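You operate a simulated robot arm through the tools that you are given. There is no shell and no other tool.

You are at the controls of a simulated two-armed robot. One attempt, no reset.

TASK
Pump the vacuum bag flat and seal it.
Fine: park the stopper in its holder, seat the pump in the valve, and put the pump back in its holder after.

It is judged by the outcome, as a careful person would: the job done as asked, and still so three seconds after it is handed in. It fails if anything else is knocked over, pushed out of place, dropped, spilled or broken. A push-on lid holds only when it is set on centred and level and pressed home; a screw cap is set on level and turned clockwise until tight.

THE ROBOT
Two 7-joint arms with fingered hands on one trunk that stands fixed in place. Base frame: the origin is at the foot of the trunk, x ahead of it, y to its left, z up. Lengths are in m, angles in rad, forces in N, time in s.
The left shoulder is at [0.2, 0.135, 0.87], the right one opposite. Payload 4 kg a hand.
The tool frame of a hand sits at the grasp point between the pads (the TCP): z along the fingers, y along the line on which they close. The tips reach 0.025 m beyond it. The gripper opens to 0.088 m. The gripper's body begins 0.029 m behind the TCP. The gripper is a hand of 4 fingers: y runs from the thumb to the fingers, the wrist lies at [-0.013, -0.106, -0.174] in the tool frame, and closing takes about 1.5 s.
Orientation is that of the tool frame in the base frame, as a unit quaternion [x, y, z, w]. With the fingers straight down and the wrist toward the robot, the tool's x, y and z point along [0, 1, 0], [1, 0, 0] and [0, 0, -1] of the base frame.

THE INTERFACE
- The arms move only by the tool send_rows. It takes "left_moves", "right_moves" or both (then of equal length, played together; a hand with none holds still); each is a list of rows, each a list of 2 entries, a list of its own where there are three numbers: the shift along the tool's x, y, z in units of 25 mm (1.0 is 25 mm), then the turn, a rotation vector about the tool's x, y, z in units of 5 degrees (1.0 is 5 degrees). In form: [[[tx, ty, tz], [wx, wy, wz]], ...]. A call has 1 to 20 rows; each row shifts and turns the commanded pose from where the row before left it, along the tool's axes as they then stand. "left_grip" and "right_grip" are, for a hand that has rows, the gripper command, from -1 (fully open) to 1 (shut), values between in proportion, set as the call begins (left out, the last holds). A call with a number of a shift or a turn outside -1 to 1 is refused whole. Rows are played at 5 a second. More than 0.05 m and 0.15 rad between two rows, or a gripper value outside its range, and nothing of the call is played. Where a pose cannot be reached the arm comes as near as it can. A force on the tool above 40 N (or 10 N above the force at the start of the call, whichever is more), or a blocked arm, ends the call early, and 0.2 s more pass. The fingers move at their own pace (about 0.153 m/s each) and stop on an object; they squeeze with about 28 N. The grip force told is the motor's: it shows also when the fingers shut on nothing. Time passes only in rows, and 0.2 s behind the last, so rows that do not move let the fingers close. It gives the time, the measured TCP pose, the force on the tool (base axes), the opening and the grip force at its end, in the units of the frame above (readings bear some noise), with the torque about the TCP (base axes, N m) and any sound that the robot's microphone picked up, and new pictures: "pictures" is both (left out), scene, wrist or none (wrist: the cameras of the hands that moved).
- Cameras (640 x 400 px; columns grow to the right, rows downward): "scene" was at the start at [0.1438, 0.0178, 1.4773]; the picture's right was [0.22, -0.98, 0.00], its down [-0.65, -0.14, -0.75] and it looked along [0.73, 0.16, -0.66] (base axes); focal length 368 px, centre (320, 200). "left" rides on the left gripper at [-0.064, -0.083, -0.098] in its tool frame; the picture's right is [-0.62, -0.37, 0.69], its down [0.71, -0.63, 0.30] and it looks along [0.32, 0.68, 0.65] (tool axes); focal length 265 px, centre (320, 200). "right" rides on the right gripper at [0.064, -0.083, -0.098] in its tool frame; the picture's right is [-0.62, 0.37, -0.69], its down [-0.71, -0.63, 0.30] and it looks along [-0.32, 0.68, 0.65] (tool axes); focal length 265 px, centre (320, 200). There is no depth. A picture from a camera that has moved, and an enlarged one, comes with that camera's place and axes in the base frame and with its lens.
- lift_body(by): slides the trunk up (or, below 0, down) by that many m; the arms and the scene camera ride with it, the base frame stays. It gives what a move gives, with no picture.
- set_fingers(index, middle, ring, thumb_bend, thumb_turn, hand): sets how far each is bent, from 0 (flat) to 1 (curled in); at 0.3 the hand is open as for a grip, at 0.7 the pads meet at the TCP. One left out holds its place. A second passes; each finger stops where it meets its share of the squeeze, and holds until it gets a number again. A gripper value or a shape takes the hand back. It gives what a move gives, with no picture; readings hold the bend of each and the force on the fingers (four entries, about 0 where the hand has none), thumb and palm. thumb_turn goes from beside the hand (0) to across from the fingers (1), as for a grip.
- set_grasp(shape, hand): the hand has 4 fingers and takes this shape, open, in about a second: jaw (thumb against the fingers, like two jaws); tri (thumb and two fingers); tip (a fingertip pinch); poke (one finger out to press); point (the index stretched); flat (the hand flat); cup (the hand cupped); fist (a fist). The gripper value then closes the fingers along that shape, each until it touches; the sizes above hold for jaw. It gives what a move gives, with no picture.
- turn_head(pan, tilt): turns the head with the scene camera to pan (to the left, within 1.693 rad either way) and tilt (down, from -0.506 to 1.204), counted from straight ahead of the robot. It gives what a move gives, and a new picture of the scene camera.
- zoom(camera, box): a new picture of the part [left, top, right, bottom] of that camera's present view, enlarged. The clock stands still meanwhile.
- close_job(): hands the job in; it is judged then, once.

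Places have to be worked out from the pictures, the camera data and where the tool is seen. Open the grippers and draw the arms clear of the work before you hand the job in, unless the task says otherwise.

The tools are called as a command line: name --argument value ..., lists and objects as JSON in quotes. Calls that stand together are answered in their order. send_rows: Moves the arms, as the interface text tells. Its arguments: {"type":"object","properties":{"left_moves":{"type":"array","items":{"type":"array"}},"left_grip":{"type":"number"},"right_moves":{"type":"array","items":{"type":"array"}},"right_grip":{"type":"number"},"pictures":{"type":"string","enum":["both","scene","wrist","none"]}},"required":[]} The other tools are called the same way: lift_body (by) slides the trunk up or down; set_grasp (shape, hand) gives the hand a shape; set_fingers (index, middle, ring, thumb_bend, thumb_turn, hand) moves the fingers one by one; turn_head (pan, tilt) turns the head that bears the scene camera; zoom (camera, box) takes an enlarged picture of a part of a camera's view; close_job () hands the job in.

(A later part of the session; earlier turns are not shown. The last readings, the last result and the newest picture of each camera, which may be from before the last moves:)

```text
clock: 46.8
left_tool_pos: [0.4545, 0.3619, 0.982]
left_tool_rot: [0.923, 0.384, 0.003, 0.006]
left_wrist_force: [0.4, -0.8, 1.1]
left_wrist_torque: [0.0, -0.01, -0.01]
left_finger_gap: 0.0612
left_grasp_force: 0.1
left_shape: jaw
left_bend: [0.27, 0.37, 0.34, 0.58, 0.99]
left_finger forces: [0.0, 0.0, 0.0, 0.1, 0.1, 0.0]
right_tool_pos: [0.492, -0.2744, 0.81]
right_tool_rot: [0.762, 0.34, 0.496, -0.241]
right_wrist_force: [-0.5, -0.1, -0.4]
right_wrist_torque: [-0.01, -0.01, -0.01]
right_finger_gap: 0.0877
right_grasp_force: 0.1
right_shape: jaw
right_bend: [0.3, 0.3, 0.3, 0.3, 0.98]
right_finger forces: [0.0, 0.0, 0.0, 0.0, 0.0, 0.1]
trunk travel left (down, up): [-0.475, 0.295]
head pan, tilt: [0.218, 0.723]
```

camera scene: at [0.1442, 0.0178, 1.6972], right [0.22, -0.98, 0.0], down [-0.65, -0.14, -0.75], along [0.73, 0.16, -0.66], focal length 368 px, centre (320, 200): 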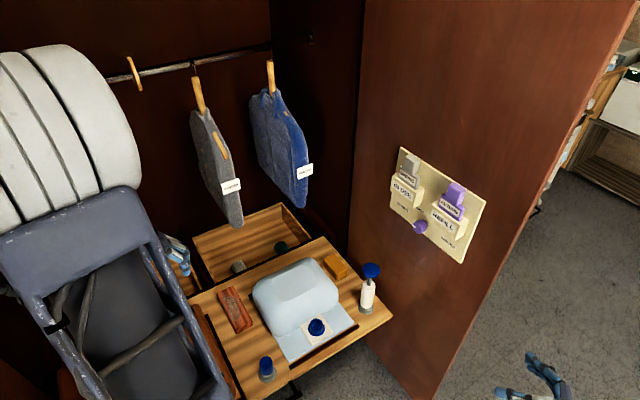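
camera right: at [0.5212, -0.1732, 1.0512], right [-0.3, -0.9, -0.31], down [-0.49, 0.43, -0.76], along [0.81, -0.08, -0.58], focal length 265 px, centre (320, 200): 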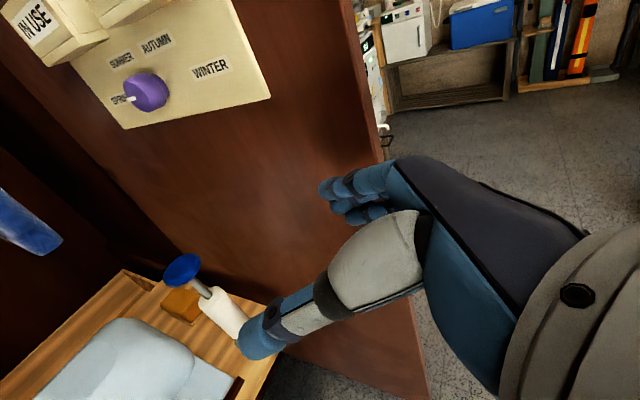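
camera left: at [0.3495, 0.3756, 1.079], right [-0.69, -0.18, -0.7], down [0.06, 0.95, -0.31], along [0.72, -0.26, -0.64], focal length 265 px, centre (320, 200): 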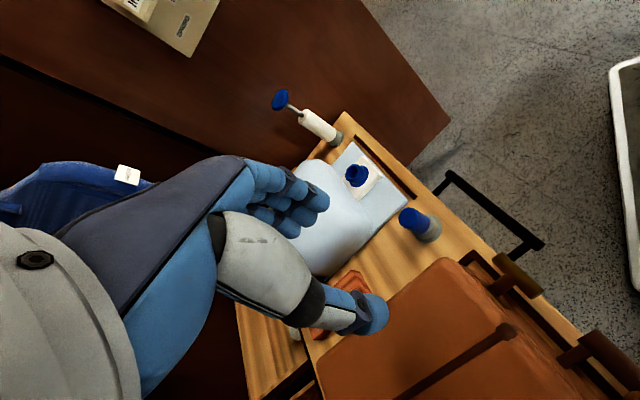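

Now I'll turn the left hand: yaw back to straight, then roll 45° so its palm faces right and down.

send_rows --left_moves '[[[0, 0, 0], [0, 0, -1]], [[0, 0, 0], [0, 0, -1]], [[0, 0, 0], [0, 0, -1]], [[0, 0, 0], [0, 0, -1]], [[0, 0, 0], [0, 0, -1]], [[0, 0, 0], [0, 0, -1]], [[0, 0, 0], [0, 0, -1]], [[0, 0, 0], [0, 0, -1]], [[0, 0, 0], [0, 0, -1]], [[0, 0, 0], [0, -1, 0]], [[0, 0, 0], [0, -1, 0]], [[0, 0, 0], [0, -1, 0]], [[0, 0, 0], [0, -1, 0]], [[0, 0, 0], [0, -1, 0]], [[0, 0, 0], [0, -1, 0]], [[0, 0, 0], [0, -1, 0]], [[0, 0, 0], [0, -1, 0]], [[0, 0, 0], [0, -1, 0]]]' --left_grip -0.8

```text
clock: 50.6
left_tool_pos: [0.4558, 0.3627, 0.9809]
left_tool_rot: [0.653, 0.652, -0.269, 0.277]
left_wrist_force: [0.3, 0.6, 0.2]
left_wrist_torque: [-0.02, 0.01, 0.03]
left_finger_gap: 0.0788
left_grasp_force: 0.1
left_shape: jaw
left_bend: [0.29, 0.32, 0.3, 0.33, 0.98]
left_finger forces: [0.0, 0.0, 0.1, 0.1, 0.0, 0.1]
right_tool_pos: [0.4924, -0.2734, 0.8106]
right_tool_rot: [0.762, 0.339, 0.496, -0.241]
right_wrist_force: [-0.8, -0.1, 0.3]
right_wrist_torque: [0.03, -0.01, -0.01]
right_finger_gap: 0.0879
right_grasp_force: 0.1
right_shape: jaw
right_bend: [0.3, 0.3, 0.3, 0.3, 0.98]
right_finger forces: [0.0, 0.1, 0.0, 0.0, 0.0, 0.0]
trunk travel left (down, up): [-0.475, 0.295]
head pan, tilt: [0.218, 0.723]
camera scene: at [0.1438, 0.0177, 1.4773], right [0.22, -0.98, 0.0], down [-0.65, -0.14, -0.75], along [0.73, 0.16, -0.66], focal length 368 px, centre (320, 200)
camera left: at [0.37, 0.3865, 1.096], right [-0.36, -0.93, -0.05], down [-0.62, 0.28, -0.73], along [0.69, -0.24, -0.68], focal length 265 px, centre (320, 200)
```

scene: 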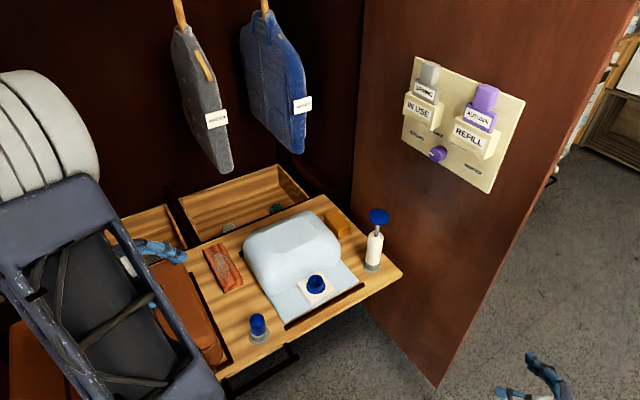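
left: 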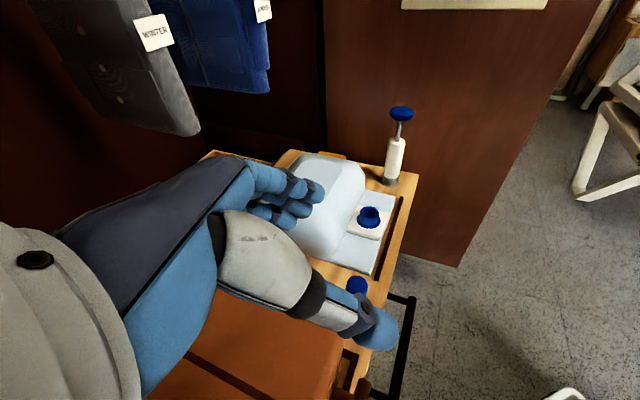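

The dispenser board on the door looks shifted by a few pixels compared with the start. I'll take the same zoom as at the beginning to compare.

zoom --camera "scene" --box '[380, 40, 520, 180]'

zoom --camera "scene" --box '[340, 200, 480, 400]'

```text
2.86 times, centred on (450, 110) of scene
camera zoom: at [0.1438, 0.0177, 1.4773], right [0.22, -0.98, 0.0], down [-0.65, -0.14, -0.75], along [0.73, 0.16, -0.66], focal length 1051 px, centre (-51, 457)
```

zoom: 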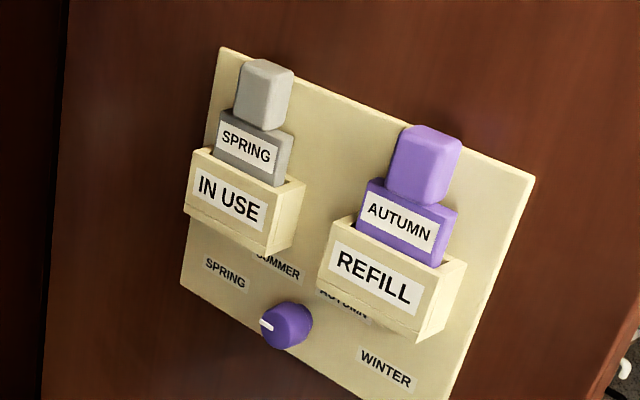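

```text
2.00 times, centred on (410, 300) of scene
camera zoom: at [0.1438, 0.0177, 1.4773], right [0.22, -0.98, 0.0], down [-0.65, -0.14, -0.75], along [0.73, 0.16, -0.66], focal length 736 px, centre (140, 0)
```

zoom: 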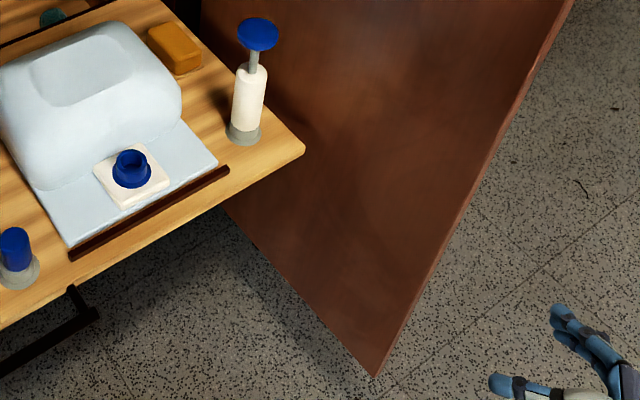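

The door has swung about 1 cm (roughly 2°); I'll nudge it back later with the free right hand. Now I'll bring the left hand to a point above and left of the pump.

send_rows --left_moves '[[[-0.242, 0.95, 0.678], [0, 0, 0]], [[-0.242, 0.95, 0.678], [0, 0, 0]], [[-0.242, 0.95, 0.678], [0, 0, 0]], [[-0.242, 0.95, 0.678], [0, 0, 0]], [[-0.242, 0.95, 0.678], [0, 0, 0]], [[-0.242, 0.95, 0.678], [0, 0, 0]], [[-0.242, 0.95, 0.678], [0, 0, 0]], [[-0.242, 0.95, 0.678], [0, 0, 0]], [[-0.242, 0.95, 0.678], [0, 0, 0]], [[-0.242, 0.95, 0.678], [0, 0, 0]], [[-0.242, 0.95, 0.678], [0, 0, 0]], [[-0.242, 0.95, 0.678], [0, 0, 0]], [[-0.242, 0.95, 0.678], [0, 0, 0]], [[-0.242, 0.95, 0.678], [0, 0, 0]]]'

```text
clock: 53.6
left_tool_pos: [0.7904, 0.1342, 0.8777]
left_tool_rot: [0.653, 0.653, -0.268, 0.276]
left_wrist_force: [0.4, 0.4, 0.9]
left_wrist_torque: [0.01, 0.02, -0.03]
left_finger_gap: 0.0791
left_grasp_force: 0.0
left_shape: jaw
left_bend: [0.29, 0.32, 0.3, 0.33, 0.98]
left_finger forces: [0.1, 0.0, 0.0, 0.1, 0.0, 0.1]
right_tool_pos: [0.4925, -0.2728, 0.8097]
right_tool_rot: [0.762, 0.339, 0.496, -0.241]
right_wrist_force: [-0.7, 0.4, -0.6]
right_wrist_torque: [0.01, 0.02, -0.01]
right_finger_gap: 0.0879
right_grasp_force: 0.1
right_shape: jaw
right_bend: [0.3, 0.3, 0.3, 0.3, 0.98]
right_finger forces: [0.1, 0.1, 0.0, 0.1, 0.0, 0.0]
trunk travel left (down, up): [-0.475, 0.295]
head pan, tilt: [0.218, 0.723]
camera scene: at [0.1437, 0.0179, 1.4773], right [0.22, -0.98, 0.0], down [-0.65, -0.14, -0.75], along [0.73, 0.16, -0.66], focal length 368 px, centre (320, 200)
camera left: at [0.7063, 0.1578, 0.9927], right [-0.36, -0.93, -0.05], down [-0.62, 0.28, -0.73], along [0.69, -0.23, -0.68], focal length 265 px, centre (320, 200)
```

scene: 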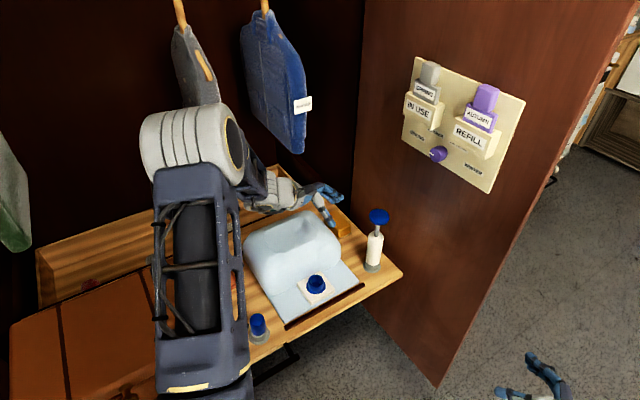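
left: 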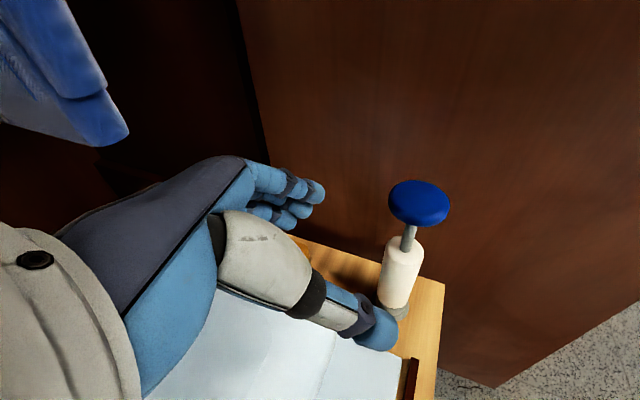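

This pose is reachable with a clear view, and the pump axis refines to about (0.836, 0.017). I'll move to the pre-grasp point 10 cm from the body along the approach axis.

send_rows --left_moves '[[[0.354, 0.365, 0.87], [0, 0, 0]], [[0.354, 0.365, 0.87], [0, 0, 0]], [[0.354, 0.365, 0.87], [0, 0, 0]], [[0.354, 0.365, 0.87], [0, 0, 0]], [[0.354, 0.365, 0.87], [0, 0, 0]]]'

zoom --camera "scene" --box '[270, 160, 430, 320]'

```text
clock: 54.8
left_tool_pos: [0.8369, 0.0884, 0.7698]
left_tool_rot: [0.653, 0.653, -0.268, 0.276]
left_wrist_force: [-0.9, 0.3, 0.9]
left_wrist_torque: [0.02, -0.02, -0.02]
left_finger_gap: 0.0789
left_grasp_force: 0.0
left_shape: jaw
left_bend: [0.29, 0.32, 0.3, 0.33, 0.98]
left_finger forces: [0.1, 0.1, 0.0, 0.0, 0.0, 0.0]
right_tool_pos: [0.4928, -0.2726, 0.8111]
right_tool_rot: [0.761, 0.339, 0.497, -0.241]
right_wrist_force: [0.0, 0.5, 0.3]
right_wrist_torque: [0.03, 0.01, -0.01]
right_finger_gap: 0.0877
right_grasp_force: 0.2
right_shape: jaw
right_bend: [0.3, 0.3, 0.3, 0.3, 0.98]
right_finger forces: [0.0, 0.0, 0.0, 0.0, 0.2, 0.0]
trunk travel left (down, up): [-0.475, 0.295]
head pan, tilt: [0.218, 0.723]
camera scene: at [0.1438, 0.0178, 1.4773], right [0.22, -0.98, 0.0], down [-0.65, -0.14, -0.75], along [0.73, 0.16, -0.66], focal length 368 px, centre (320, 200)
camera left: at [0.752, 0.1126, 0.8845], right [-0.37, -0.93, -0.05], down [-0.62, 0.28, -0.73], along [0.69, -0.23, -0.68], focal length 265 px, centre (320, 200)
```

scene: 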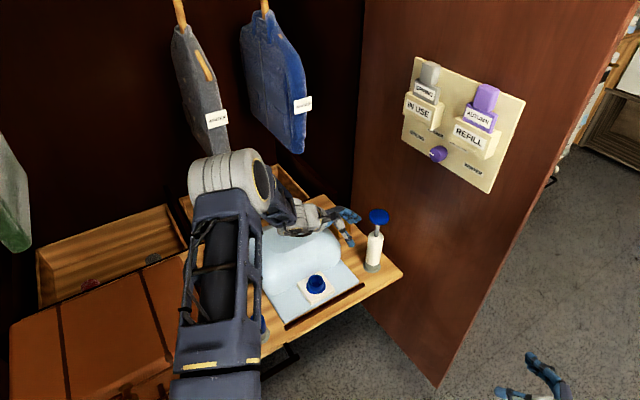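
left: 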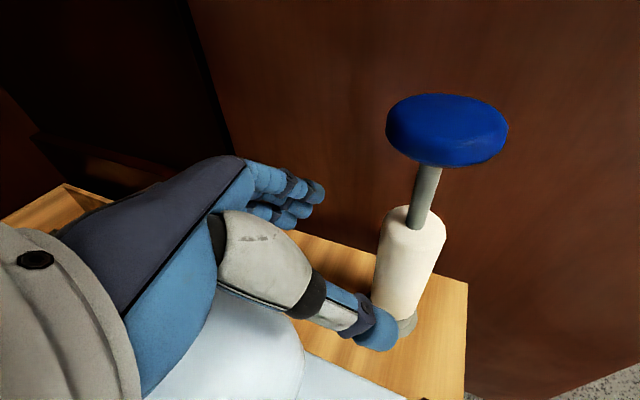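

```text
2.50 times, centred on (350, 240) of scene
camera zoom: at [0.1438, 0.0178, 1.4773], right [0.22, -0.98, 0.0], down [-0.65, -0.14, -0.75], along [0.73, 0.16, -0.66], focal length 920 px, centre (245, 100)
```

zoom: 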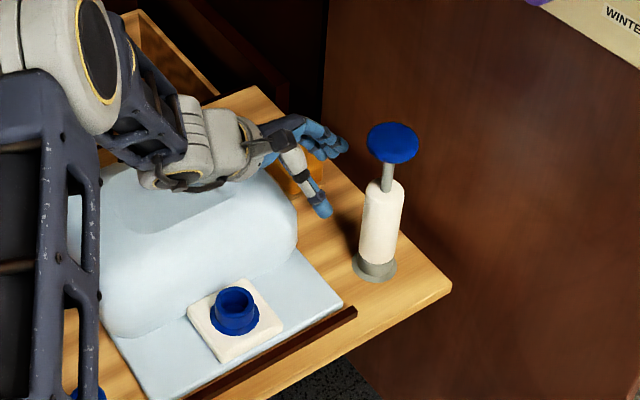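

The body lies right on the approach line and the hand clears the bag and the knob. I'll advance the last 10 cm to straddle the pump body.

send_rows --left_moves '[[[-0.03, -0.01, 0.772], [0, 0, 0]], [[-0.03, -0.01, 0.772], [0, 0, 0]], [[-0.03, -0.01, 0.772], [0, 0, 0]], [[-0.03, -0.01, 0.772], [0, 0, 0]], [[-0.03, -0.01, 0.772], [0, 0, 0]]]'

zoom --camera "scene" --box '[270, 160, 430, 320]'

```text
clock: 56.0
left_tool_pos: [0.8366, 0.0184, 0.703]
left_tool_rot: [0.653, 0.652, -0.268, 0.277]
left_wrist_force: [-0.5, -0.5, 0.2]
left_wrist_torque: [-0.02, 0.01, 0.03]
left_finger_gap: 0.0791
left_grasp_force: 0.1
left_shape: jaw
left_bend: [0.29, 0.32, 0.3, 0.33, 0.98]
left_finger forces: [0.1, 0.0, 0.0, 0.0, 0.0, 0.1]
right_tool_pos: [0.4921, -0.2745, 0.8101]
right_tool_rot: [0.761, 0.34, 0.497, -0.241]
right_wrist_force: [0.3, -0.1, -0.8]
right_wrist_torque: [0.0, -0.03, 0.03]
right_finger_gap: 0.0876
right_grasp_force: 0.0
right_shape: jaw
right_bend: [0.3, 0.3, 0.3, 0.3, 0.98]
right_finger forces: [0.0, 0.0, 0.0, 0.0, 0.0, 0.0]
trunk travel left (down, up): [-0.475, 0.295]
head pan, tilt: [0.218, 0.723]
camera scene: at [0.1438, 0.0178, 1.4773], right [0.22, -0.98, 0.0], down [-0.65, -0.14, -0.75], along [0.73, 0.16, -0.66], focal length 368 px, centre (320, 200)
camera left: at [0.7522, 0.0424, 0.8183], right [-0.36, -0.93, -0.05], down [-0.62, 0.28, -0.73], along [0.69, -0.23, -0.68], focal length 265 px, centre (320, 200)
```

scene: 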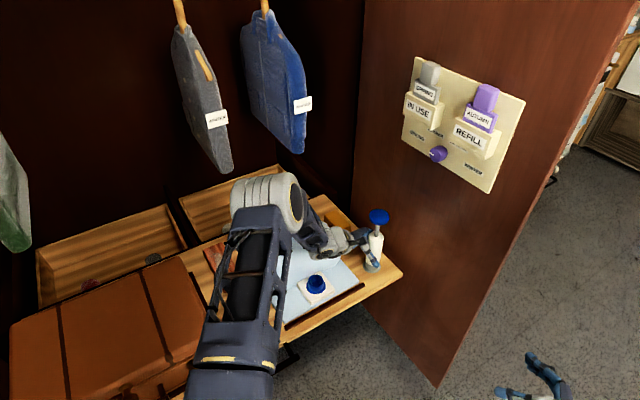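
left: 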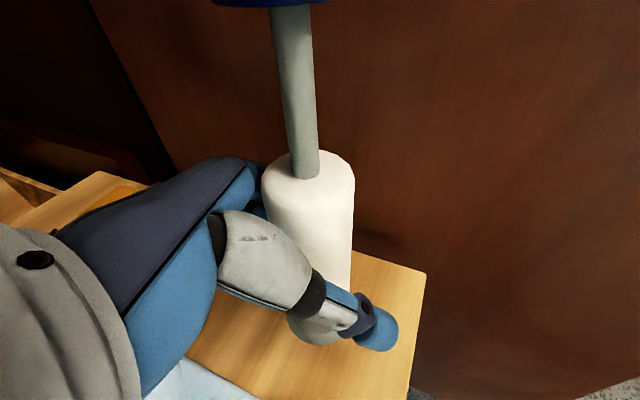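

```text
2.50 times, centred on (350, 240) of scene
camera zoom: at [0.1438, 0.0178, 1.4773], right [0.22, -0.98, 0.0], down [-0.65, -0.14, -0.75], along [0.73, 0.16, -0.66], focal length 920 px, centre (245, 100)
```

zoom: 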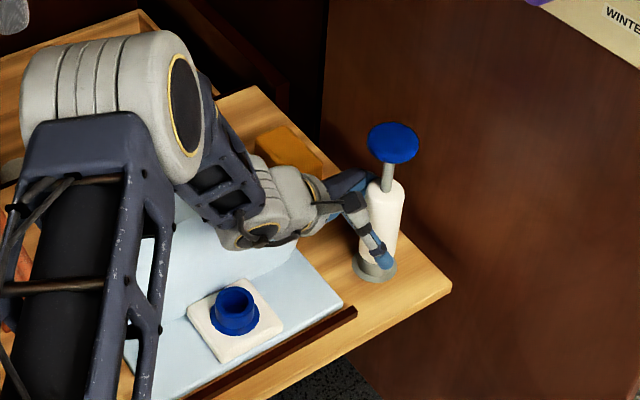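

The hand straddles the pump body with no contact force. I'll close the grip.

send_rows --left_moves '[[[0, 0, 0], [0, 0, 0]], [[0, 0, 0], [0, 0, 0]], [[0, 0, 0], [0, 0, 0]], [[0, 0, 0], [0, 0, 0]], [[0, 0, 0], [0, 0, 0]], [[0, 0, 0], [0, 0, 0]], [[0, 0, 0], [0, 0, 0]], [[0, 0, 0], [0, 0, 0]]]' --left_grip 1

zoom --camera "scene" --box '[270, 160, 430, 320]'

```text
clock: 57.8
left_tool_pos: [0.8368, 0.0174, 0.704]
left_tool_rot: [0.653, 0.652, -0.269, 0.277]
left_wrist_force: [1.1, -0.9, 1.1]
left_wrist_torque: [-0.01, -0.06, -0.04]
left_finger_gap: 0.0274
left_grasp_force: 28.0
left_shape: jaw
left_bend: [0.75, 0.48, 0.43, 0.76, 1.0]
left_finger forces: [14.9, 6.3, 4.3, 0.0, 22.2, 0.0]
right_tool_pos: [0.4928, -0.2742, 0.8102]
right_tool_rot: [0.762, 0.34, 0.496, -0.241]
right_wrist_force: [0.8, -0.6, -0.9]
right_wrist_torque: [0.01, -0.04, 0.03]
right_finger_gap: 0.0877
right_grasp_force: 0.1
right_shape: jaw
right_bend: [0.3, 0.3, 0.3, 0.3, 0.98]
right_finger forces: [0.0, 0.0, 0.1, 0.0, 0.0, 0.0]
trunk travel left (down, up): [-0.475, 0.295]
head pan, tilt: [0.218, 0.723]
camera scene: at [0.1439, 0.0177, 1.4773], right [0.22, -0.98, 0.0], down [-0.65, -0.14, -0.75], along [0.73, 0.16, -0.66], focal length 368 px, centre (320, 200)
camera left: at [0.7522, 0.0422, 0.8184], right [-0.36, -0.93, -0.05], down [-0.62, 0.28, -0.73], along [0.69, -0.23, -0.68], focal length 265 px, centre (320, 200)
```

scene: 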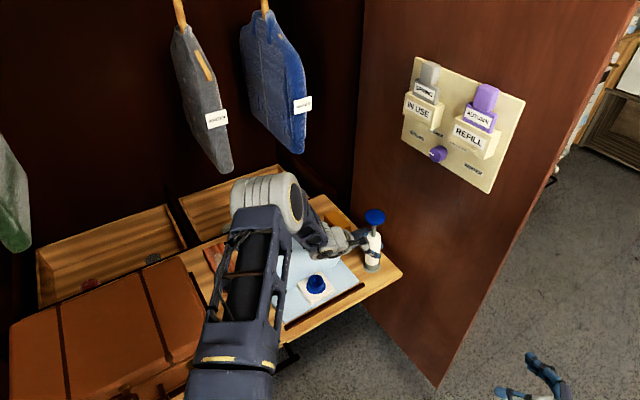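
left: 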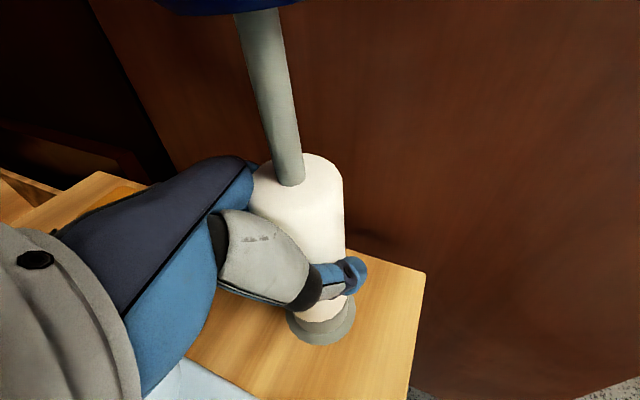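

```text
2.50 times, centred on (350, 240) of scene
camera zoom: at [0.1439, 0.0177, 1.4773], right [0.22, -0.98, 0.0], down [-0.65, -0.14, -0.75], along [0.73, 0.16, -0.66], focal length 920 px, centre (245, 100)
```

zoom: 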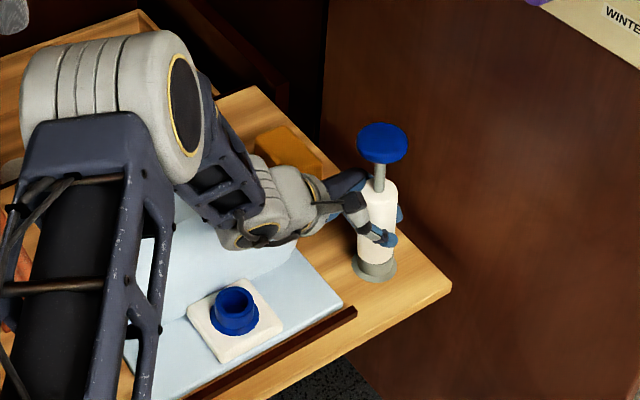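

The pump is held, leaning about 3° toward the palm, and I can correct that in the air. I'll lift it straight up out of its holder.

send_rows --left_moves '[[[-0.2, 0, -0.2], [0, 0, 0]], [[-0.3, 0, -0.3], [0, 0, 0]], [[-0.4, 0, -0.4], [0, 0, 0]], [[-0.5, 0, -0.5], [0, 0, 0]], [[-0.5, 0, -0.5], [0, 0, 0]], [[-0.5, 0, -0.5], [0, 0, 0]], [[-0.5, 0, -0.5], [0, 0, 0]]]'

zoom --camera "scene" --box '[270, 160, 430, 320]'

```text
clock: 59.4
left_tool_pos: [0.8365, 0.0164, 0.8066]
left_tool_rot: [0.652, 0.653, -0.268, 0.276]
left_wrist_force: [0.2, 0.0, -1.4]
left_wrist_torque: [-0.03, 0.01, -0.02]
left_finger_gap: 0.0272
left_grasp_force: 28.2
left_shape: jaw
left_bend: [0.75, 0.48, 0.43, 0.76, 1.0]
left_finger forces: [13.9, 5.8, 3.9, 0.1, 22.3, 0.4]
right_tool_pos: [0.4929, -0.2741, 0.8095]
right_tool_rot: [0.762, 0.339, 0.496, -0.242]
right_wrist_force: [-0.1, 0.4, -0.6]
right_wrist_torque: [-0.01, 0.02, 0.0]
right_finger_gap: 0.0878
right_grasp_force: 0.1
right_shape: jaw
right_bend: [0.3, 0.3, 0.3, 0.3, 0.98]
right_finger forces: [0.0, 0.0, 0.0, 0.1, 0.0, 0.0]
trunk travel left (down, up): [-0.475, 0.295]
head pan, tilt: [0.218, 0.723]
camera scene: at [0.144, 0.0178, 1.4772], right [0.22, -0.98, 0.0], down [-0.65, -0.14, -0.75], along [0.73, 0.16, -0.66], focal length 368 px, centre (320, 200)
camera left: at [0.7516, 0.0409, 0.9212], right [-0.36, -0.93, -0.05], down [-0.62, 0.28, -0.73], along [0.69, -0.23, -0.68], focal length 265 px, centre (320, 200)
```

scene: 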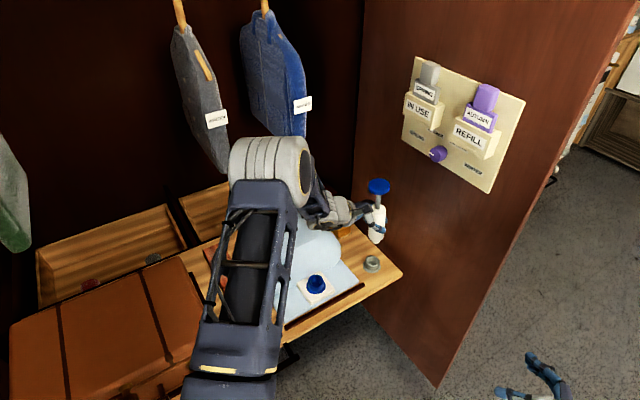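
left: 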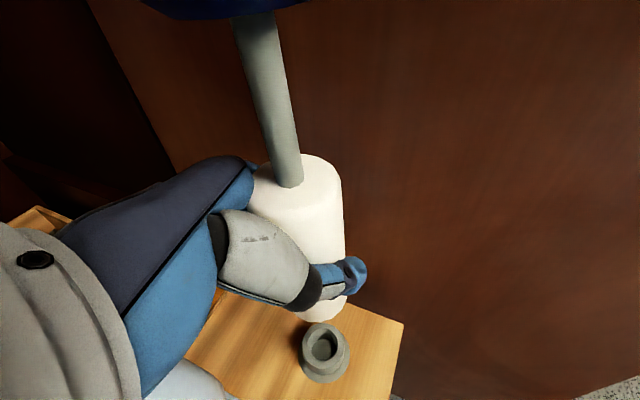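

```text
2.50 times, centred on (350, 240) of scene
camera zoom: at [0.144, 0.0178, 1.4772], right [0.22, -0.98, 0.0], down [-0.65, -0.14, -0.75], along [0.73, 0.16, -0.66], focal length 920 px, centre (245, 100)
```

zoom: 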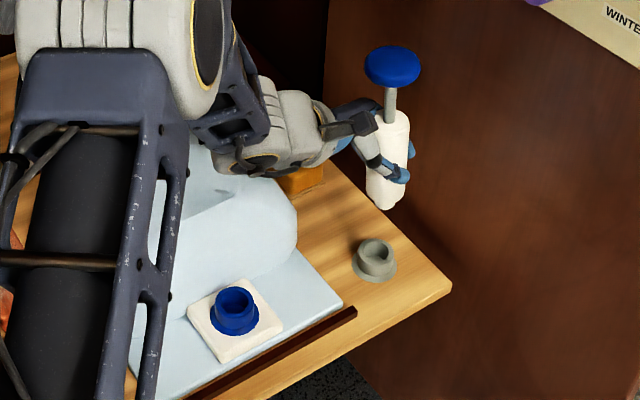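

The pump is out, leaning roughly 4° toward +y. I'll carry it above the valve, then straighten it.

send_rows --left_moves '[[[-0.5, 0, -0.5], [0, 0, 0]], [[0.6, -0.827, -0.7], [0, 0, 0]], [[0.6, -0.827, -0.7], [0, 0, 0]], [[0.6, -0.827, -0.7], [0, 0, 0]], [[0.6, -0.827, -0.7], [0, 0, 0]], [[0.6, -0.827, -0.7], [0, 0, 0]], [[0.6, -0.827, -0.7], [0, 0, 0]], [[0, 0, 0], [0.15, 0.75, -0.15]]]'

zoom --camera "scene" --box '[240, 160, 400, 320]'

zoom --camera "left" --box '[200, 0, 520, 400]'

```text
clock: 61.2
left_tool_pos: [0.7111, 0.1564, 0.8318]
left_tool_rot: [0.659, 0.663, -0.252, 0.248]
left_wrist_force: [-0.8, 0.1, -1.9]
left_wrist_torque: [-0.01, -0.01, 0.02]
left_finger_gap: 0.0273
left_grasp_force: 28.1
left_shape: jaw
left_bend: [0.75, 0.48, 0.43, 0.76, 1.0]
left_finger forces: [13.8, 5.9, 3.8, 0.0, 22.1, 0.6]
right_tool_pos: [0.4925, -0.2744, 0.8097]
right_tool_rot: [0.761, 0.34, 0.497, -0.241]
right_wrist_force: [0.1, 0.3, -0.3]
right_wrist_torque: [0.01, -0.01, 0.0]
right_finger_gap: 0.0876
right_grasp_force: 0.2
right_shape: jaw
right_bend: [0.3, 0.3, 0.3, 0.3, 0.98]
right_finger forces: [0.1, 0.0, 0.0, 0.0, 0.0, 0.1]
trunk travel left (down, up): [-0.475, 0.295]
head pan, tilt: [0.218, 0.723]
camera scene: at [0.1439, 0.0178, 1.4772], right [0.22, -0.98, 0.0], down [-0.65, -0.14, -0.75], along [0.73, 0.16, -0.66], focal length 368 px, centre (320, 200)
camera left: at [0.6273, 0.172, 0.9497], right [-0.37, -0.92, -0.11], down [-0.64, 0.33, -0.7], along [0.68, -0.19, -0.71], focal length 265 px, centre (320, 200)
```

scene: 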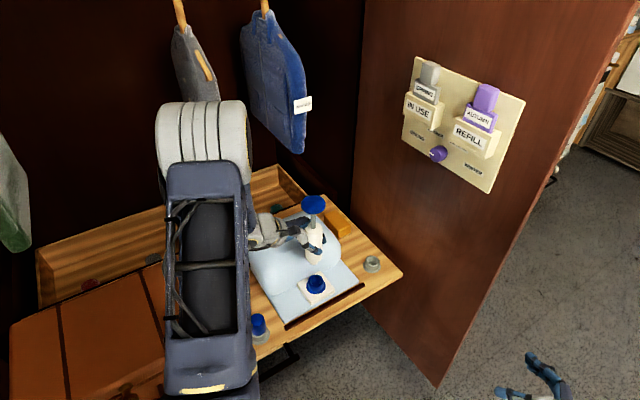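
left: 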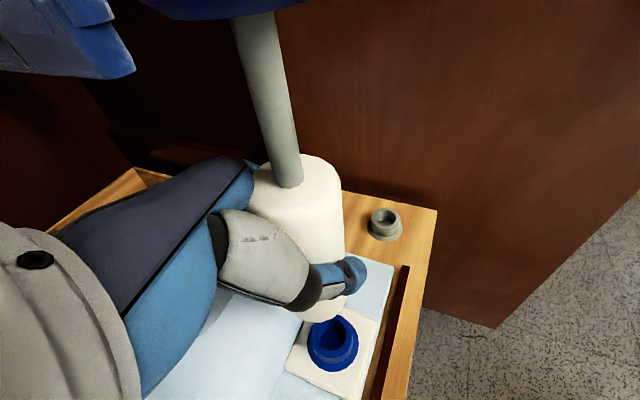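

```text
2.50 times, centred on (320, 240) of scene
camera zoom: at [0.1439, 0.0178, 1.4772], right [0.22, -0.98, 0.0], down [-0.65, -0.14, -0.75], along [0.73, 0.16, -0.66], focal length 920 px, centre (320, 100)
```

zoom: 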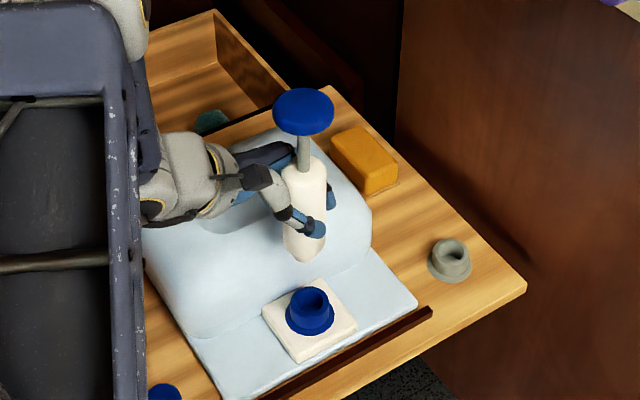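

```text
1.00 times, centred on (360, 200) of left (not enlarged: the box is as wide or as high as the picture)
camera zoom: at [0.6273, 0.172, 0.9497], right [-0.37, -0.92, -0.11], down [-0.64, 0.33, -0.7], along [0.68, -0.19, -0.71], focal length 265 px, centre (280, 200)
```

zoom: 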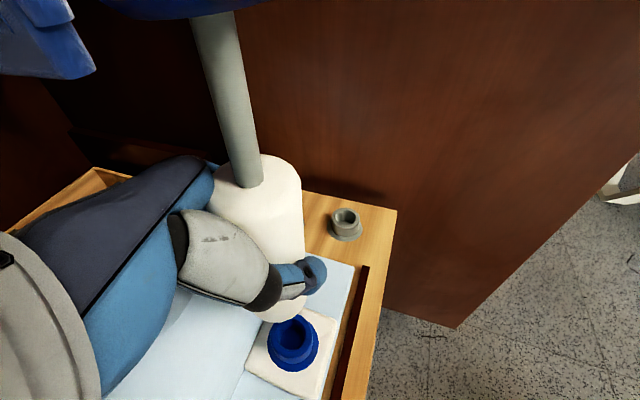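

In the scene view the pump is now upright, and in the left view it is within 1–2°. I'll zoom closer to measure nozzle against valve.

zoom --camera "scene" --box '[280, 230, 350, 310]'

zoom --camera "left" --box '[260, 260, 400, 400]'

```text
5.00 times, centred on (315, 270) of scene
camera zoom: at [0.1439, 0.0178, 1.4772], right [0.22, -0.98, 0.0], down [-0.65, -0.14, -0.75], along [0.73, 0.16, -0.66], focal length 1839 px, centre (345, -150)
```

zoom: 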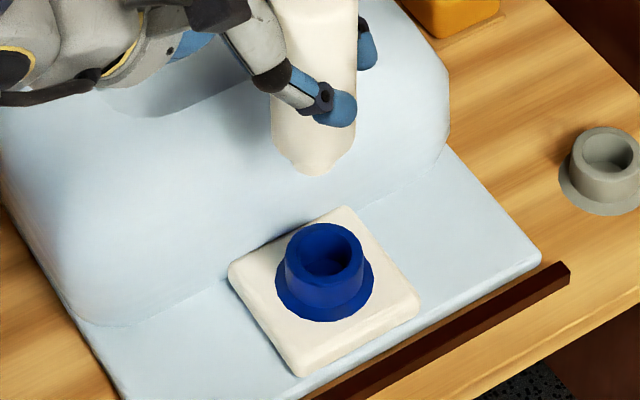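

```text
2.86 times, centred on (330, 330) of left
camera zoom: at [0.6273, 0.172, 0.9497], right [-0.37, -0.92, -0.11], down [-0.64, 0.33, -0.7], along [0.68, -0.19, -0.71], focal length 758 px, centre (291, -171)
```

zoom: 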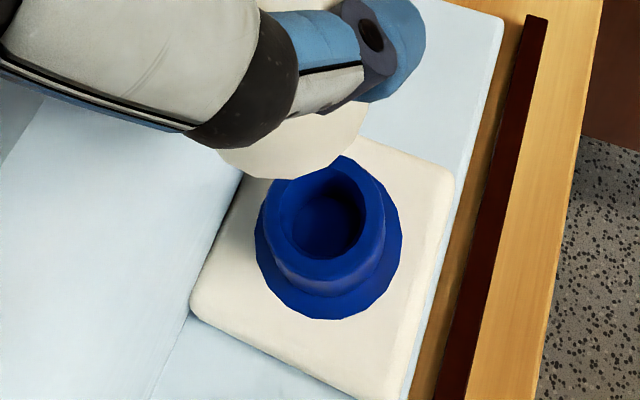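

The valve rim is at about (0.712, 0.156, 0.68), and the pump axis is some 2–3 mm too far toward +y. I'll correct that and descend until the nozzle is just above the rim.

send_rows --left_moves '[[[-0.078, 0.04, 0.069], [0, 0, 0]], [[0.44, 0, 0.5], [0, 0, 0]], [[0.44, 0, 0.5], [0, 0, 0]], [[0.44, 0, 0.5], [0, 0, 0]], [[0.44, 0, 0.5], [0, 0, 0]]]' --pictures "none"

zoom --camera "scene" --box '[280, 230, 350, 310]'

zoom --camera "left" --box '[260, 230, 400, 370]'

```text
clock: 62.4
left_tool_pos: [0.7109, 0.1517, 0.766]
left_tool_rot: [0.659, 0.663, -0.252, 0.249]
left_wrist_force: [-0.2, 0.8, -1.2]
left_wrist_torque: [-0.02, 0.01, 0.01]
left_finger_gap: 0.0273
left_grasp_force: 28.1
left_shape: jaw
left_bend: [0.75, 0.48, 0.43, 0.76, 1.0]
left_finger forces: [13.9, 5.8, 3.8, 0.0, 21.9, 0.5]
right_tool_pos: [0.4925, -0.2743, 0.8097]
right_tool_rot: [0.761, 0.339, 0.497, -0.241]
right_wrist_force: [-0.5, 0.7, 0.7]
right_wrist_torque: [-0.02, 0.01, 0.03]
right_finger_gap: 0.0877
right_grasp_force: 0.1
right_shape: jaw
right_bend: [0.3, 0.3, 0.3, 0.3, 0.98]
right_finger forces: [0.1, 0.0, 0.1, 0.0, 0.0, 0.0]
trunk travel left (down, up): [-0.475, 0.295]
head pan, tilt: [0.218, 0.723]
```

```text
5.00 times, centred on (315, 270) of scene
camera zoom: at [0.1438, 0.0177, 1.4773], right [0.22, -0.98, 0.0], down [-0.65, -0.14, -0.75], along [0.73, 0.16, -0.66], focal length 1839 px, centre (345, -150)
```

zoom: 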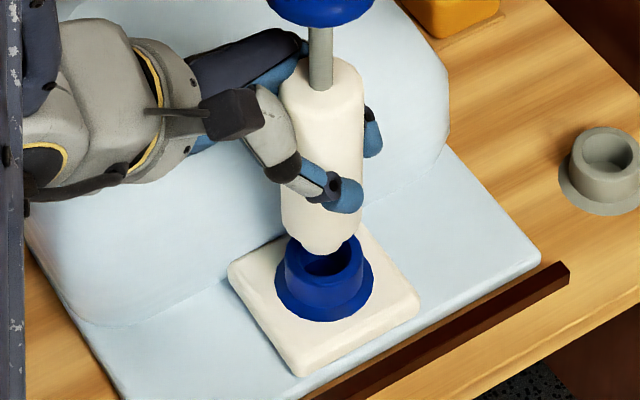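

```text
2.86 times, centred on (330, 300) of left
camera zoom: at [0.6291, 0.1688, 0.8833], right [-0.37, -0.92, -0.1], down [-0.64, 0.33, -0.7], along [0.68, -0.19, -0.71], focal length 758 px, centre (291, -86)
```

zoom: 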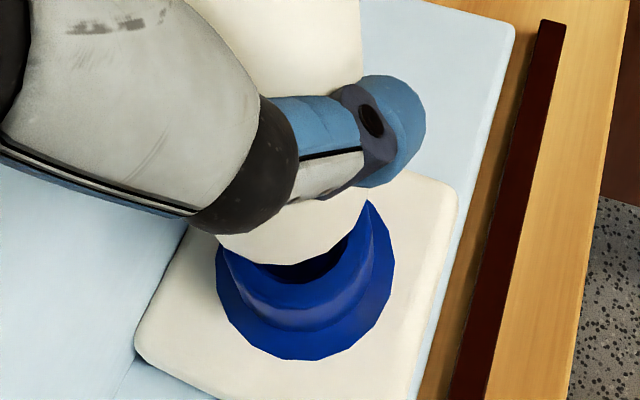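

The nozzle is centred on the valve to within about 1 mm in both views. I'll descend in small steps and watch the force.

send_rows --left_moves '[[[0.1, 0, 0.17], [0, 0, 0]], [[0.132, 0, 0.15], [0, 0, 0]], [[0.132, 0, 0.15], [0, 0, 0]], [[0.132, 0, 0.15], [0, 0, 0]]]' --pictures "none"

zoom --camera "scene" --box '[280, 230, 350, 310]'

zoom --camera "left" --box '[260, 230, 400, 370]'

```text
clock: 63.4
left_tool_pos: [0.7107, 0.1514, 0.7471]
left_tool_rot: [0.66, 0.663, -0.252, 0.248]
left_wrist_force: [0.9, -0.1, -0.1]
left_wrist_torque: [0.04, -0.03, -0.01]
left_finger_gap: 0.0272
left_grasp_force: 27.7
left_shape: jaw
left_bend: [0.75, 0.48, 0.43, 0.76, 1.0]
left_finger forces: [13.5, 6.0, 4.3, 0.1, 21.7, 0.3]
right_tool_pos: [0.4925, -0.2741, 0.8105]
right_tool_rot: [0.762, 0.34, 0.496, -0.241]
right_wrist_force: [-0.3, 0.5, -1.0]
right_wrist_torque: [0.03, 0.02, 0.02]
right_finger_gap: 0.0878
right_grasp_force: 0.2
right_shape: jaw
right_bend: [0.3, 0.3, 0.3, 0.3, 0.98]
right_finger forces: [0.1, 0.0, 0.0, 0.0, 0.0, 0.0]
trunk travel left (down, up): [-0.475, 0.295]
head pan, tilt: [0.218, 0.723]
```

```text
5.00 times, centred on (315, 270) of scene
camera zoom: at [0.1439, 0.0177, 1.4773], right [0.22, -0.98, 0.0], down [-0.65, -0.14, -0.75], along [0.73, 0.16, -0.66], focal length 1839 px, centre (345, -150)
```

zoom: 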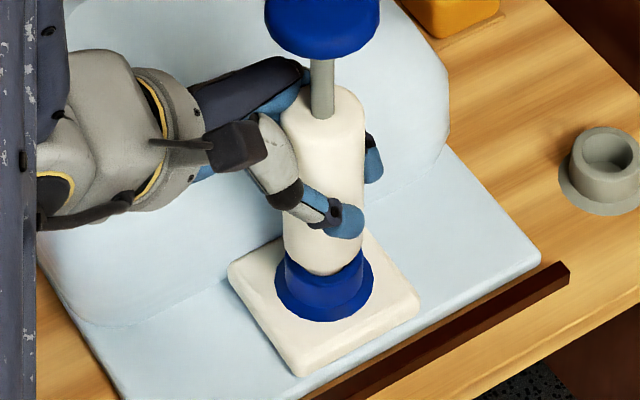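

```text
2.86 times, centred on (330, 300) of left
camera zoom: at [0.6285, 0.1681, 0.8638], right [-0.37, -0.92, -0.1], down [-0.64, 0.33, -0.7], along [0.68, -0.19, -0.71], focal length 758 px, centre (291, -86)
```

zoom: 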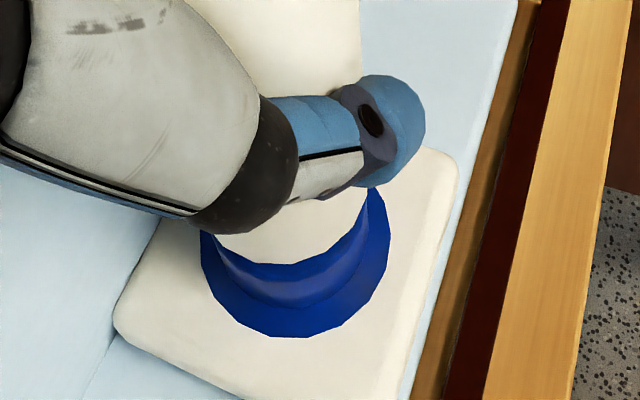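

The nozzle has entered the valve without resistance. I'll continue down until it seats.

send_rows --left_moves '[[[0.132, 0, 0.15], [0, 0, 0]], [[0.08, 0, 0.09], [0, 0, 0]], [[0.08, 0, 0.09], [0, 0, 0]]]' --pictures "none"

zoom --camera "scene" --box '[280, 230, 350, 310]'

```text
clock: 64.2
left_tool_pos: [0.7111, 0.1511, 0.7363]
left_tool_rot: [0.659, 0.663, -0.253, 0.249]
left_wrist_force: [2.3, 0.6, -0.3]
left_wrist_torque: [0.01, -0.04, 0.03]
left_finger_gap: 0.0272
left_grasp_force: 27.6
left_shape: jaw
left_bend: [0.75, 0.48, 0.43, 0.76, 1.0]
left_finger forces: [13.6, 5.9, 4.4, 0.0, 21.8, 0.5]
right_tool_pos: [0.4924, -0.2749, 0.8094]
right_tool_rot: [0.761, 0.339, 0.497, -0.241]
right_wrist_force: [-0.6, -0.4, -0.2]
right_wrist_torque: [-0.07, -0.01, 0.02]
right_finger_gap: 0.0876
right_grasp_force: 0.1
right_shape: jaw
right_bend: [0.3, 0.3, 0.3, 0.3, 0.98]
right_finger forces: [0.0, 0.1, 0.0, 0.1, 0.0, 0.0]
trunk travel left (down, up): [-0.475, 0.295]
head pan, tilt: [0.218, 0.723]
```

```text
5.00 times, centred on (315, 270) of scene
camera zoom: at [0.1439, 0.0177, 1.4773], right [0.22, -0.98, 0.0], down [-0.65, -0.14, -0.75], along [0.73, 0.16, -0.66], focal length 1839 px, centre (345, -150)
```

zoom: 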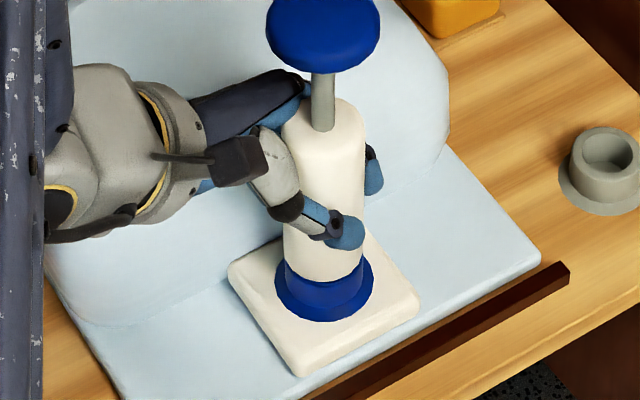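

send_rows --left_moves '[[[0.08, 0, 0.09], [0, 0, 0]], [[0.06, 0, 0.068], [0, 0, 0]]]' --pictures "none"

```text
clock: 64.8
left_tool_pos: [0.7125, 0.152, 0.7318]
left_tool_rot: [0.659, 0.663, -0.252, 0.25]
left_wrist_force: [-0.9, 0.8, 10.4]
left_wrist_torque: [-0.03, -0.07, -0.05]
left_finger_gap: 0.027
left_grasp_force: 27.9
left_shape: jaw
left_bend: [0.75, 0.48, 0.43, 0.76, 1.0]
left_finger forces: [14.0, 6.1, 3.8, 0.1, 22.1, 0.8]
right_tool_pos: [0.493, -0.2738, 0.8108]
right_tool_rot: [0.761, 0.34, 0.497, -0.241]
right_wrist_force: [0.4, -0.1, 0.3]
right_wrist_torque: [0.0, 0.01, 0.0]
right_finger_gap: 0.0876
right_grasp_force: 0.1
right_shape: jaw
right_bend: [0.3, 0.3, 0.3, 0.3, 0.98]
right_finger forces: [0.0, 0.0, 0.1, 0.1, 0.1, 0.0]
trunk travel left (down, up): [-0.475, 0.295]
head pan, tilt: [0.218, 0.723]
```

There is 10 N of contact at the expected seat height. I'll press slightly more to make sure it is home, and look.

send_rows --left_moves '[[[0.06, 0, 0.068], [0, 0, 0]], [[0.06, 0, 0.068], [0, 0, 0]]]'

zoom --camera "scene" --box '[280, 200, 350, 290]'

zoom --camera "left" --box '[200, 200, 400, 370]'

```text
clock: 65.4
left_tool_pos: [0.7131, 0.151, 0.7299]
left_tool_rot: [0.66, 0.662, -0.252, 0.251]
left_wrist_force: [1.0, 0.8, 26.5]
left_wrist_torque: [-0.19, -0.24, -0.14]
left_finger_gap: 0.0276
left_grasp_force: 27.8
left_shape: jaw
left_bend: [0.75, 0.48, 0.43, 0.78, 1.0]
left_finger forces: [16.0, 6.6, 4.8, 0.1, 23.0, 2.4]
right_tool_pos: [0.4927, -0.2748, 0.8109]
right_tool_rot: [0.762, 0.338, 0.497, -0.241]
right_wrist_force: [0.2, -0.1, -0.1]
right_wrist_torque: [0.01, -0.01, 0.01]
right_finger_gap: 0.0874
right_grasp_force: 0.1
right_shape: jaw
right_bend: [0.3, 0.3, 0.3, 0.3, 0.98]
right_finger forces: [0.1, 0.0, 0.0, 0.0, 0.0, 0.1]
trunk travel left (down, up): [-0.475, 0.295]
head pan, tilt: [0.218, 0.723]
camera scene: at [0.1432, 0.0176, 1.4777], right [0.22, -0.98, 0.0], down [-0.65, -0.14, -0.75], along [0.73, 0.16, -0.66], focal length 368 px, centre (320, 200)
camera left: at [0.6284, 0.168, 0.8461], right [-0.37, -0.92, -0.1], down [-0.63, 0.33, -0.7], along [0.68, -0.19, -0.71], focal length 265 px, centre (320, 200)
```

scene: 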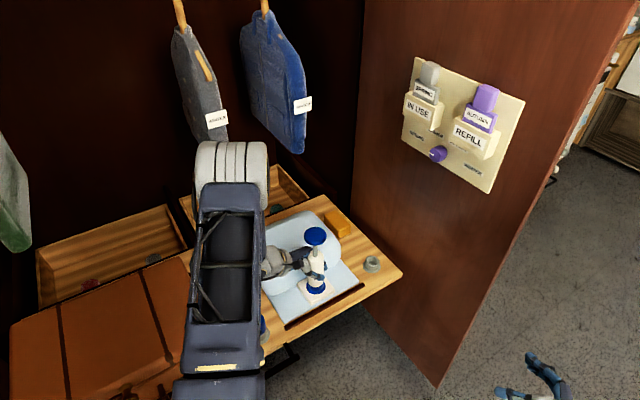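
left: 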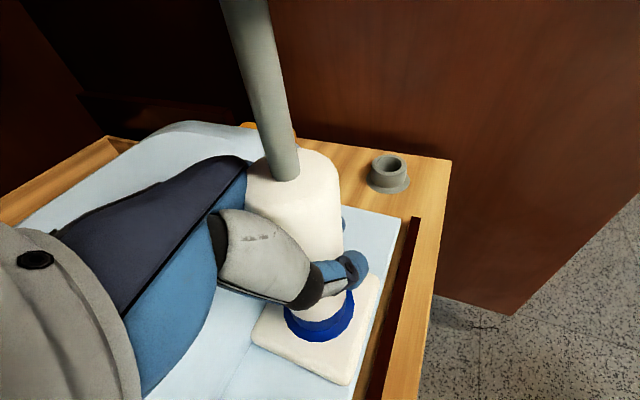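

```text
4.44 times, centred on (315, 245) of scene
camera zoom: at [0.1432, 0.0176, 1.4777], right [0.22, -0.98, 0.0], down [-0.65, -0.14, -0.75], along [0.73, 0.16, -0.66], focal length 1635 px, centre (342, 0)
```

zoom: 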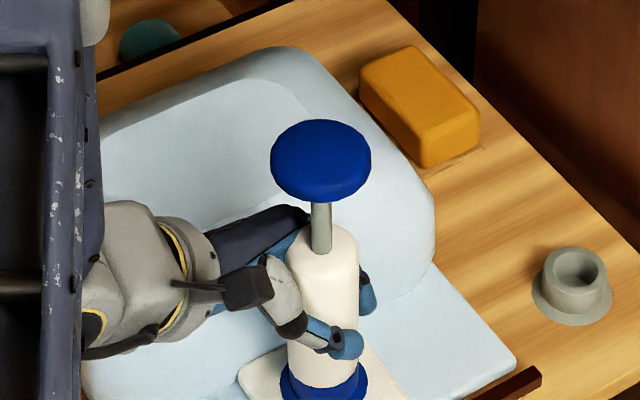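

```text
2.35 times, centred on (300, 285) of left
camera zoom: at [0.6284, 0.168, 0.8461], right [-0.37, -0.92, -0.1], down [-0.63, 0.33, -0.7], along [0.68, -0.19, -0.71], focal length 624 px, centre (367, 0)
```

zoom: 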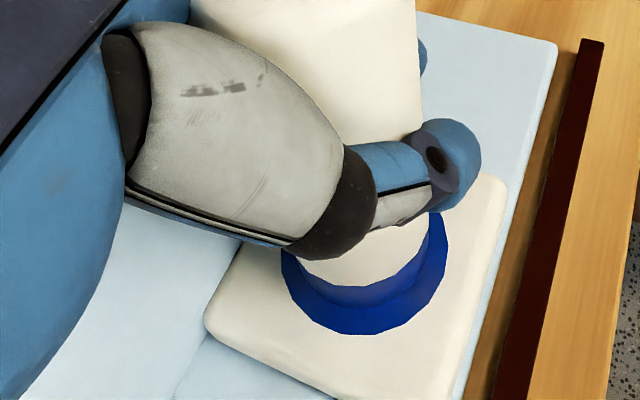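

The pump is seated in the valve (26 N reaction at the expected height) and stands upright. I'll keep the body held with the left hand, ease the press a little, and raise the right hand so I can reorient it to work the knob.

send_rows --left_moves '[[[-0.03, 0, -0.034], [0, 0, 0]], [[0, 0, 0], [0, 0, 0]], [[0, 0, 0], [0, 0, 0]], [[0, 0, 0], [0, 0, 0]], [[0, 0, 0], [0, 0, 0]], [[0, 0, 0], [0, 0, 0]], [[0, 0, 0], [0, 0, 0]], [[0, 0, 0], [0, 0, 0]], [[0, 0, 0], [0, 0, 0]], [[0, 0, 0], [0, 0, 0]]]' --right_moves '[[[0.9, 0, -0.39], [0, 0, 0]], [[0.9, 0, -0.39], [0, 0, 0]], [[0.9, 0, -0.39], [0, 0, 0]], [[0.9, 0, -0.39], [0, 0, 0]], [[0.9, 0, -0.39], [0, 0, 0]], [[0.9, 0, -0.39], [0, 0, 0]], [[0.9, 0, -0.39], [0, 0, 0]], [[0.9, 0, -0.39], [0, 0, 0]], [[0.9, 0, -0.39], [0, 0, 0]], [[0.9, 0, -0.39], [0, 0, 0]]]' --pictures "scene"

```text
clock: 67.6
left_tool_pos: [0.7114, 0.1507, 0.7286]
left_tool_rot: [0.659, 0.663, -0.253, 0.251]
left_wrist_force: [4.0, -1.9, 26.2]
left_wrist_torque: [-0.19, -0.29, -0.12]
left_finger_gap: 0.0276
left_grasp_force: 27.9
left_shape: jaw
left_bend: [0.75, 0.48, 0.43, 0.78, 0.99]
left_finger forces: [18.2, 7.9, 4.8, 0.0, 23.1, 2.5]
right_tool_pos: [0.5134, -0.3152, 1.0409]
right_tool_rot: [0.761, 0.339, 0.496, -0.242]
right_wrist_force: [0.5, 0.6, -0.3]
right_wrist_torque: [-0.01, -0.01, 0.02]
right_finger_gap: 0.0875
right_grasp_force: 0.1
right_shape: jaw
right_bend: [0.3, 0.3, 0.3, 0.3, 0.98]
right_finger forces: [0.0, 0.1, 0.0, 0.1, 0.0, 0.1]
right hand out of reach, approached as far as the arm can: row 1, 2, 3, 4, 5
trunk travel left (down, up): [-0.475, 0.295]
head pan, tilt: [0.218, 0.723]
camera scene: at [0.1433, 0.0175, 1.4774], right [0.22, -0.98, 0.0], down [-0.65, -0.14, -0.75], along [0.73, 0.16, -0.66], focal length 368 px, centre (320, 200)
```

scene: 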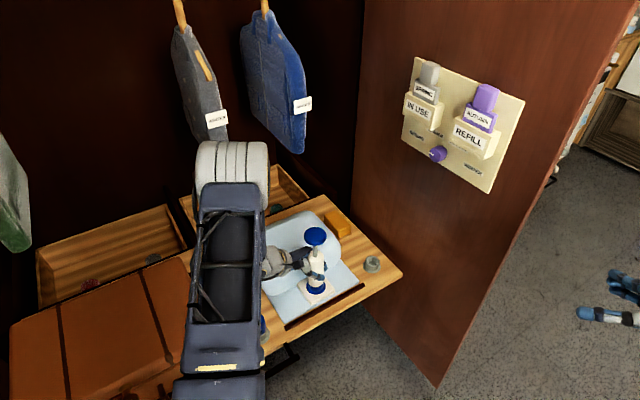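

Now I'll roll the right hand back to palm-down.

send_rows --right_moves '[[[0, -0.3, -0.3], [0, -0.96, 0]], [[0, -0.3, -0.3], [0, -0.96, 0]], [[0, -0.3, 0], [0, -0.96, 0]], [[0, -0.3, 0], [0, -0.96, 0]], [[0, 0, 0], [0, -0.96, 0]], [[0, 0, 0], [0, -0.96, 0]], [[0, 0, 0], [0, -0.96, 0]], [[0, 0, 0], [0, -0.96, 0]], [[0, 0, 0], [0, -0.96, 0]], [[0, 0, 0], [0, -0.96, 0]], [[0, 0, 0], [0, -0.96, 0]], [[0, 0, 0], [0, -0.96, 0]], [[0, 0, 0], [0, -0.96, 0]], [[0, 0, 0], [0, -0.96, 0]]]' --pictures "none"

```text
clock: 70.6
left_tool_pos: [0.7101, 0.1519, 0.7283]
left_tool_rot: [0.659, 0.663, -0.253, 0.25]
left_wrist_force: [4.3, -2.2, 25.1]
left_wrist_torque: [-0.25, -0.26, -0.16]
left_finger_gap: 0.0277
left_grasp_force: 28.0
left_shape: jaw
left_bend: [0.75, 0.48, 0.42, 0.78, 0.99]
left_finger forces: [17.4, 7.9, 4.9, 0.1, 23.3, 2.7]
right_tool_pos: [0.4826, -0.3046, 1.0487]
right_tool_rot: [0.909, 0.416, -0.008, -0.014]
right_wrist_force: [0.6, -0.4, 0.9]
right_wrist_torque: [-0.01, -0.01, 0.0]
right_finger_gap: 0.0875
right_grasp_force: 0.0
right_shape: jaw
right_bend: [0.3, 0.3, 0.3, 0.3, 0.98]
right_finger forces: [0.1, 0.0, 0.0, 0.0, 0.0, 0.0]
trunk travel left (down, up): [-0.475, 0.295]
head pan, tilt: [0.218, 0.723]
```

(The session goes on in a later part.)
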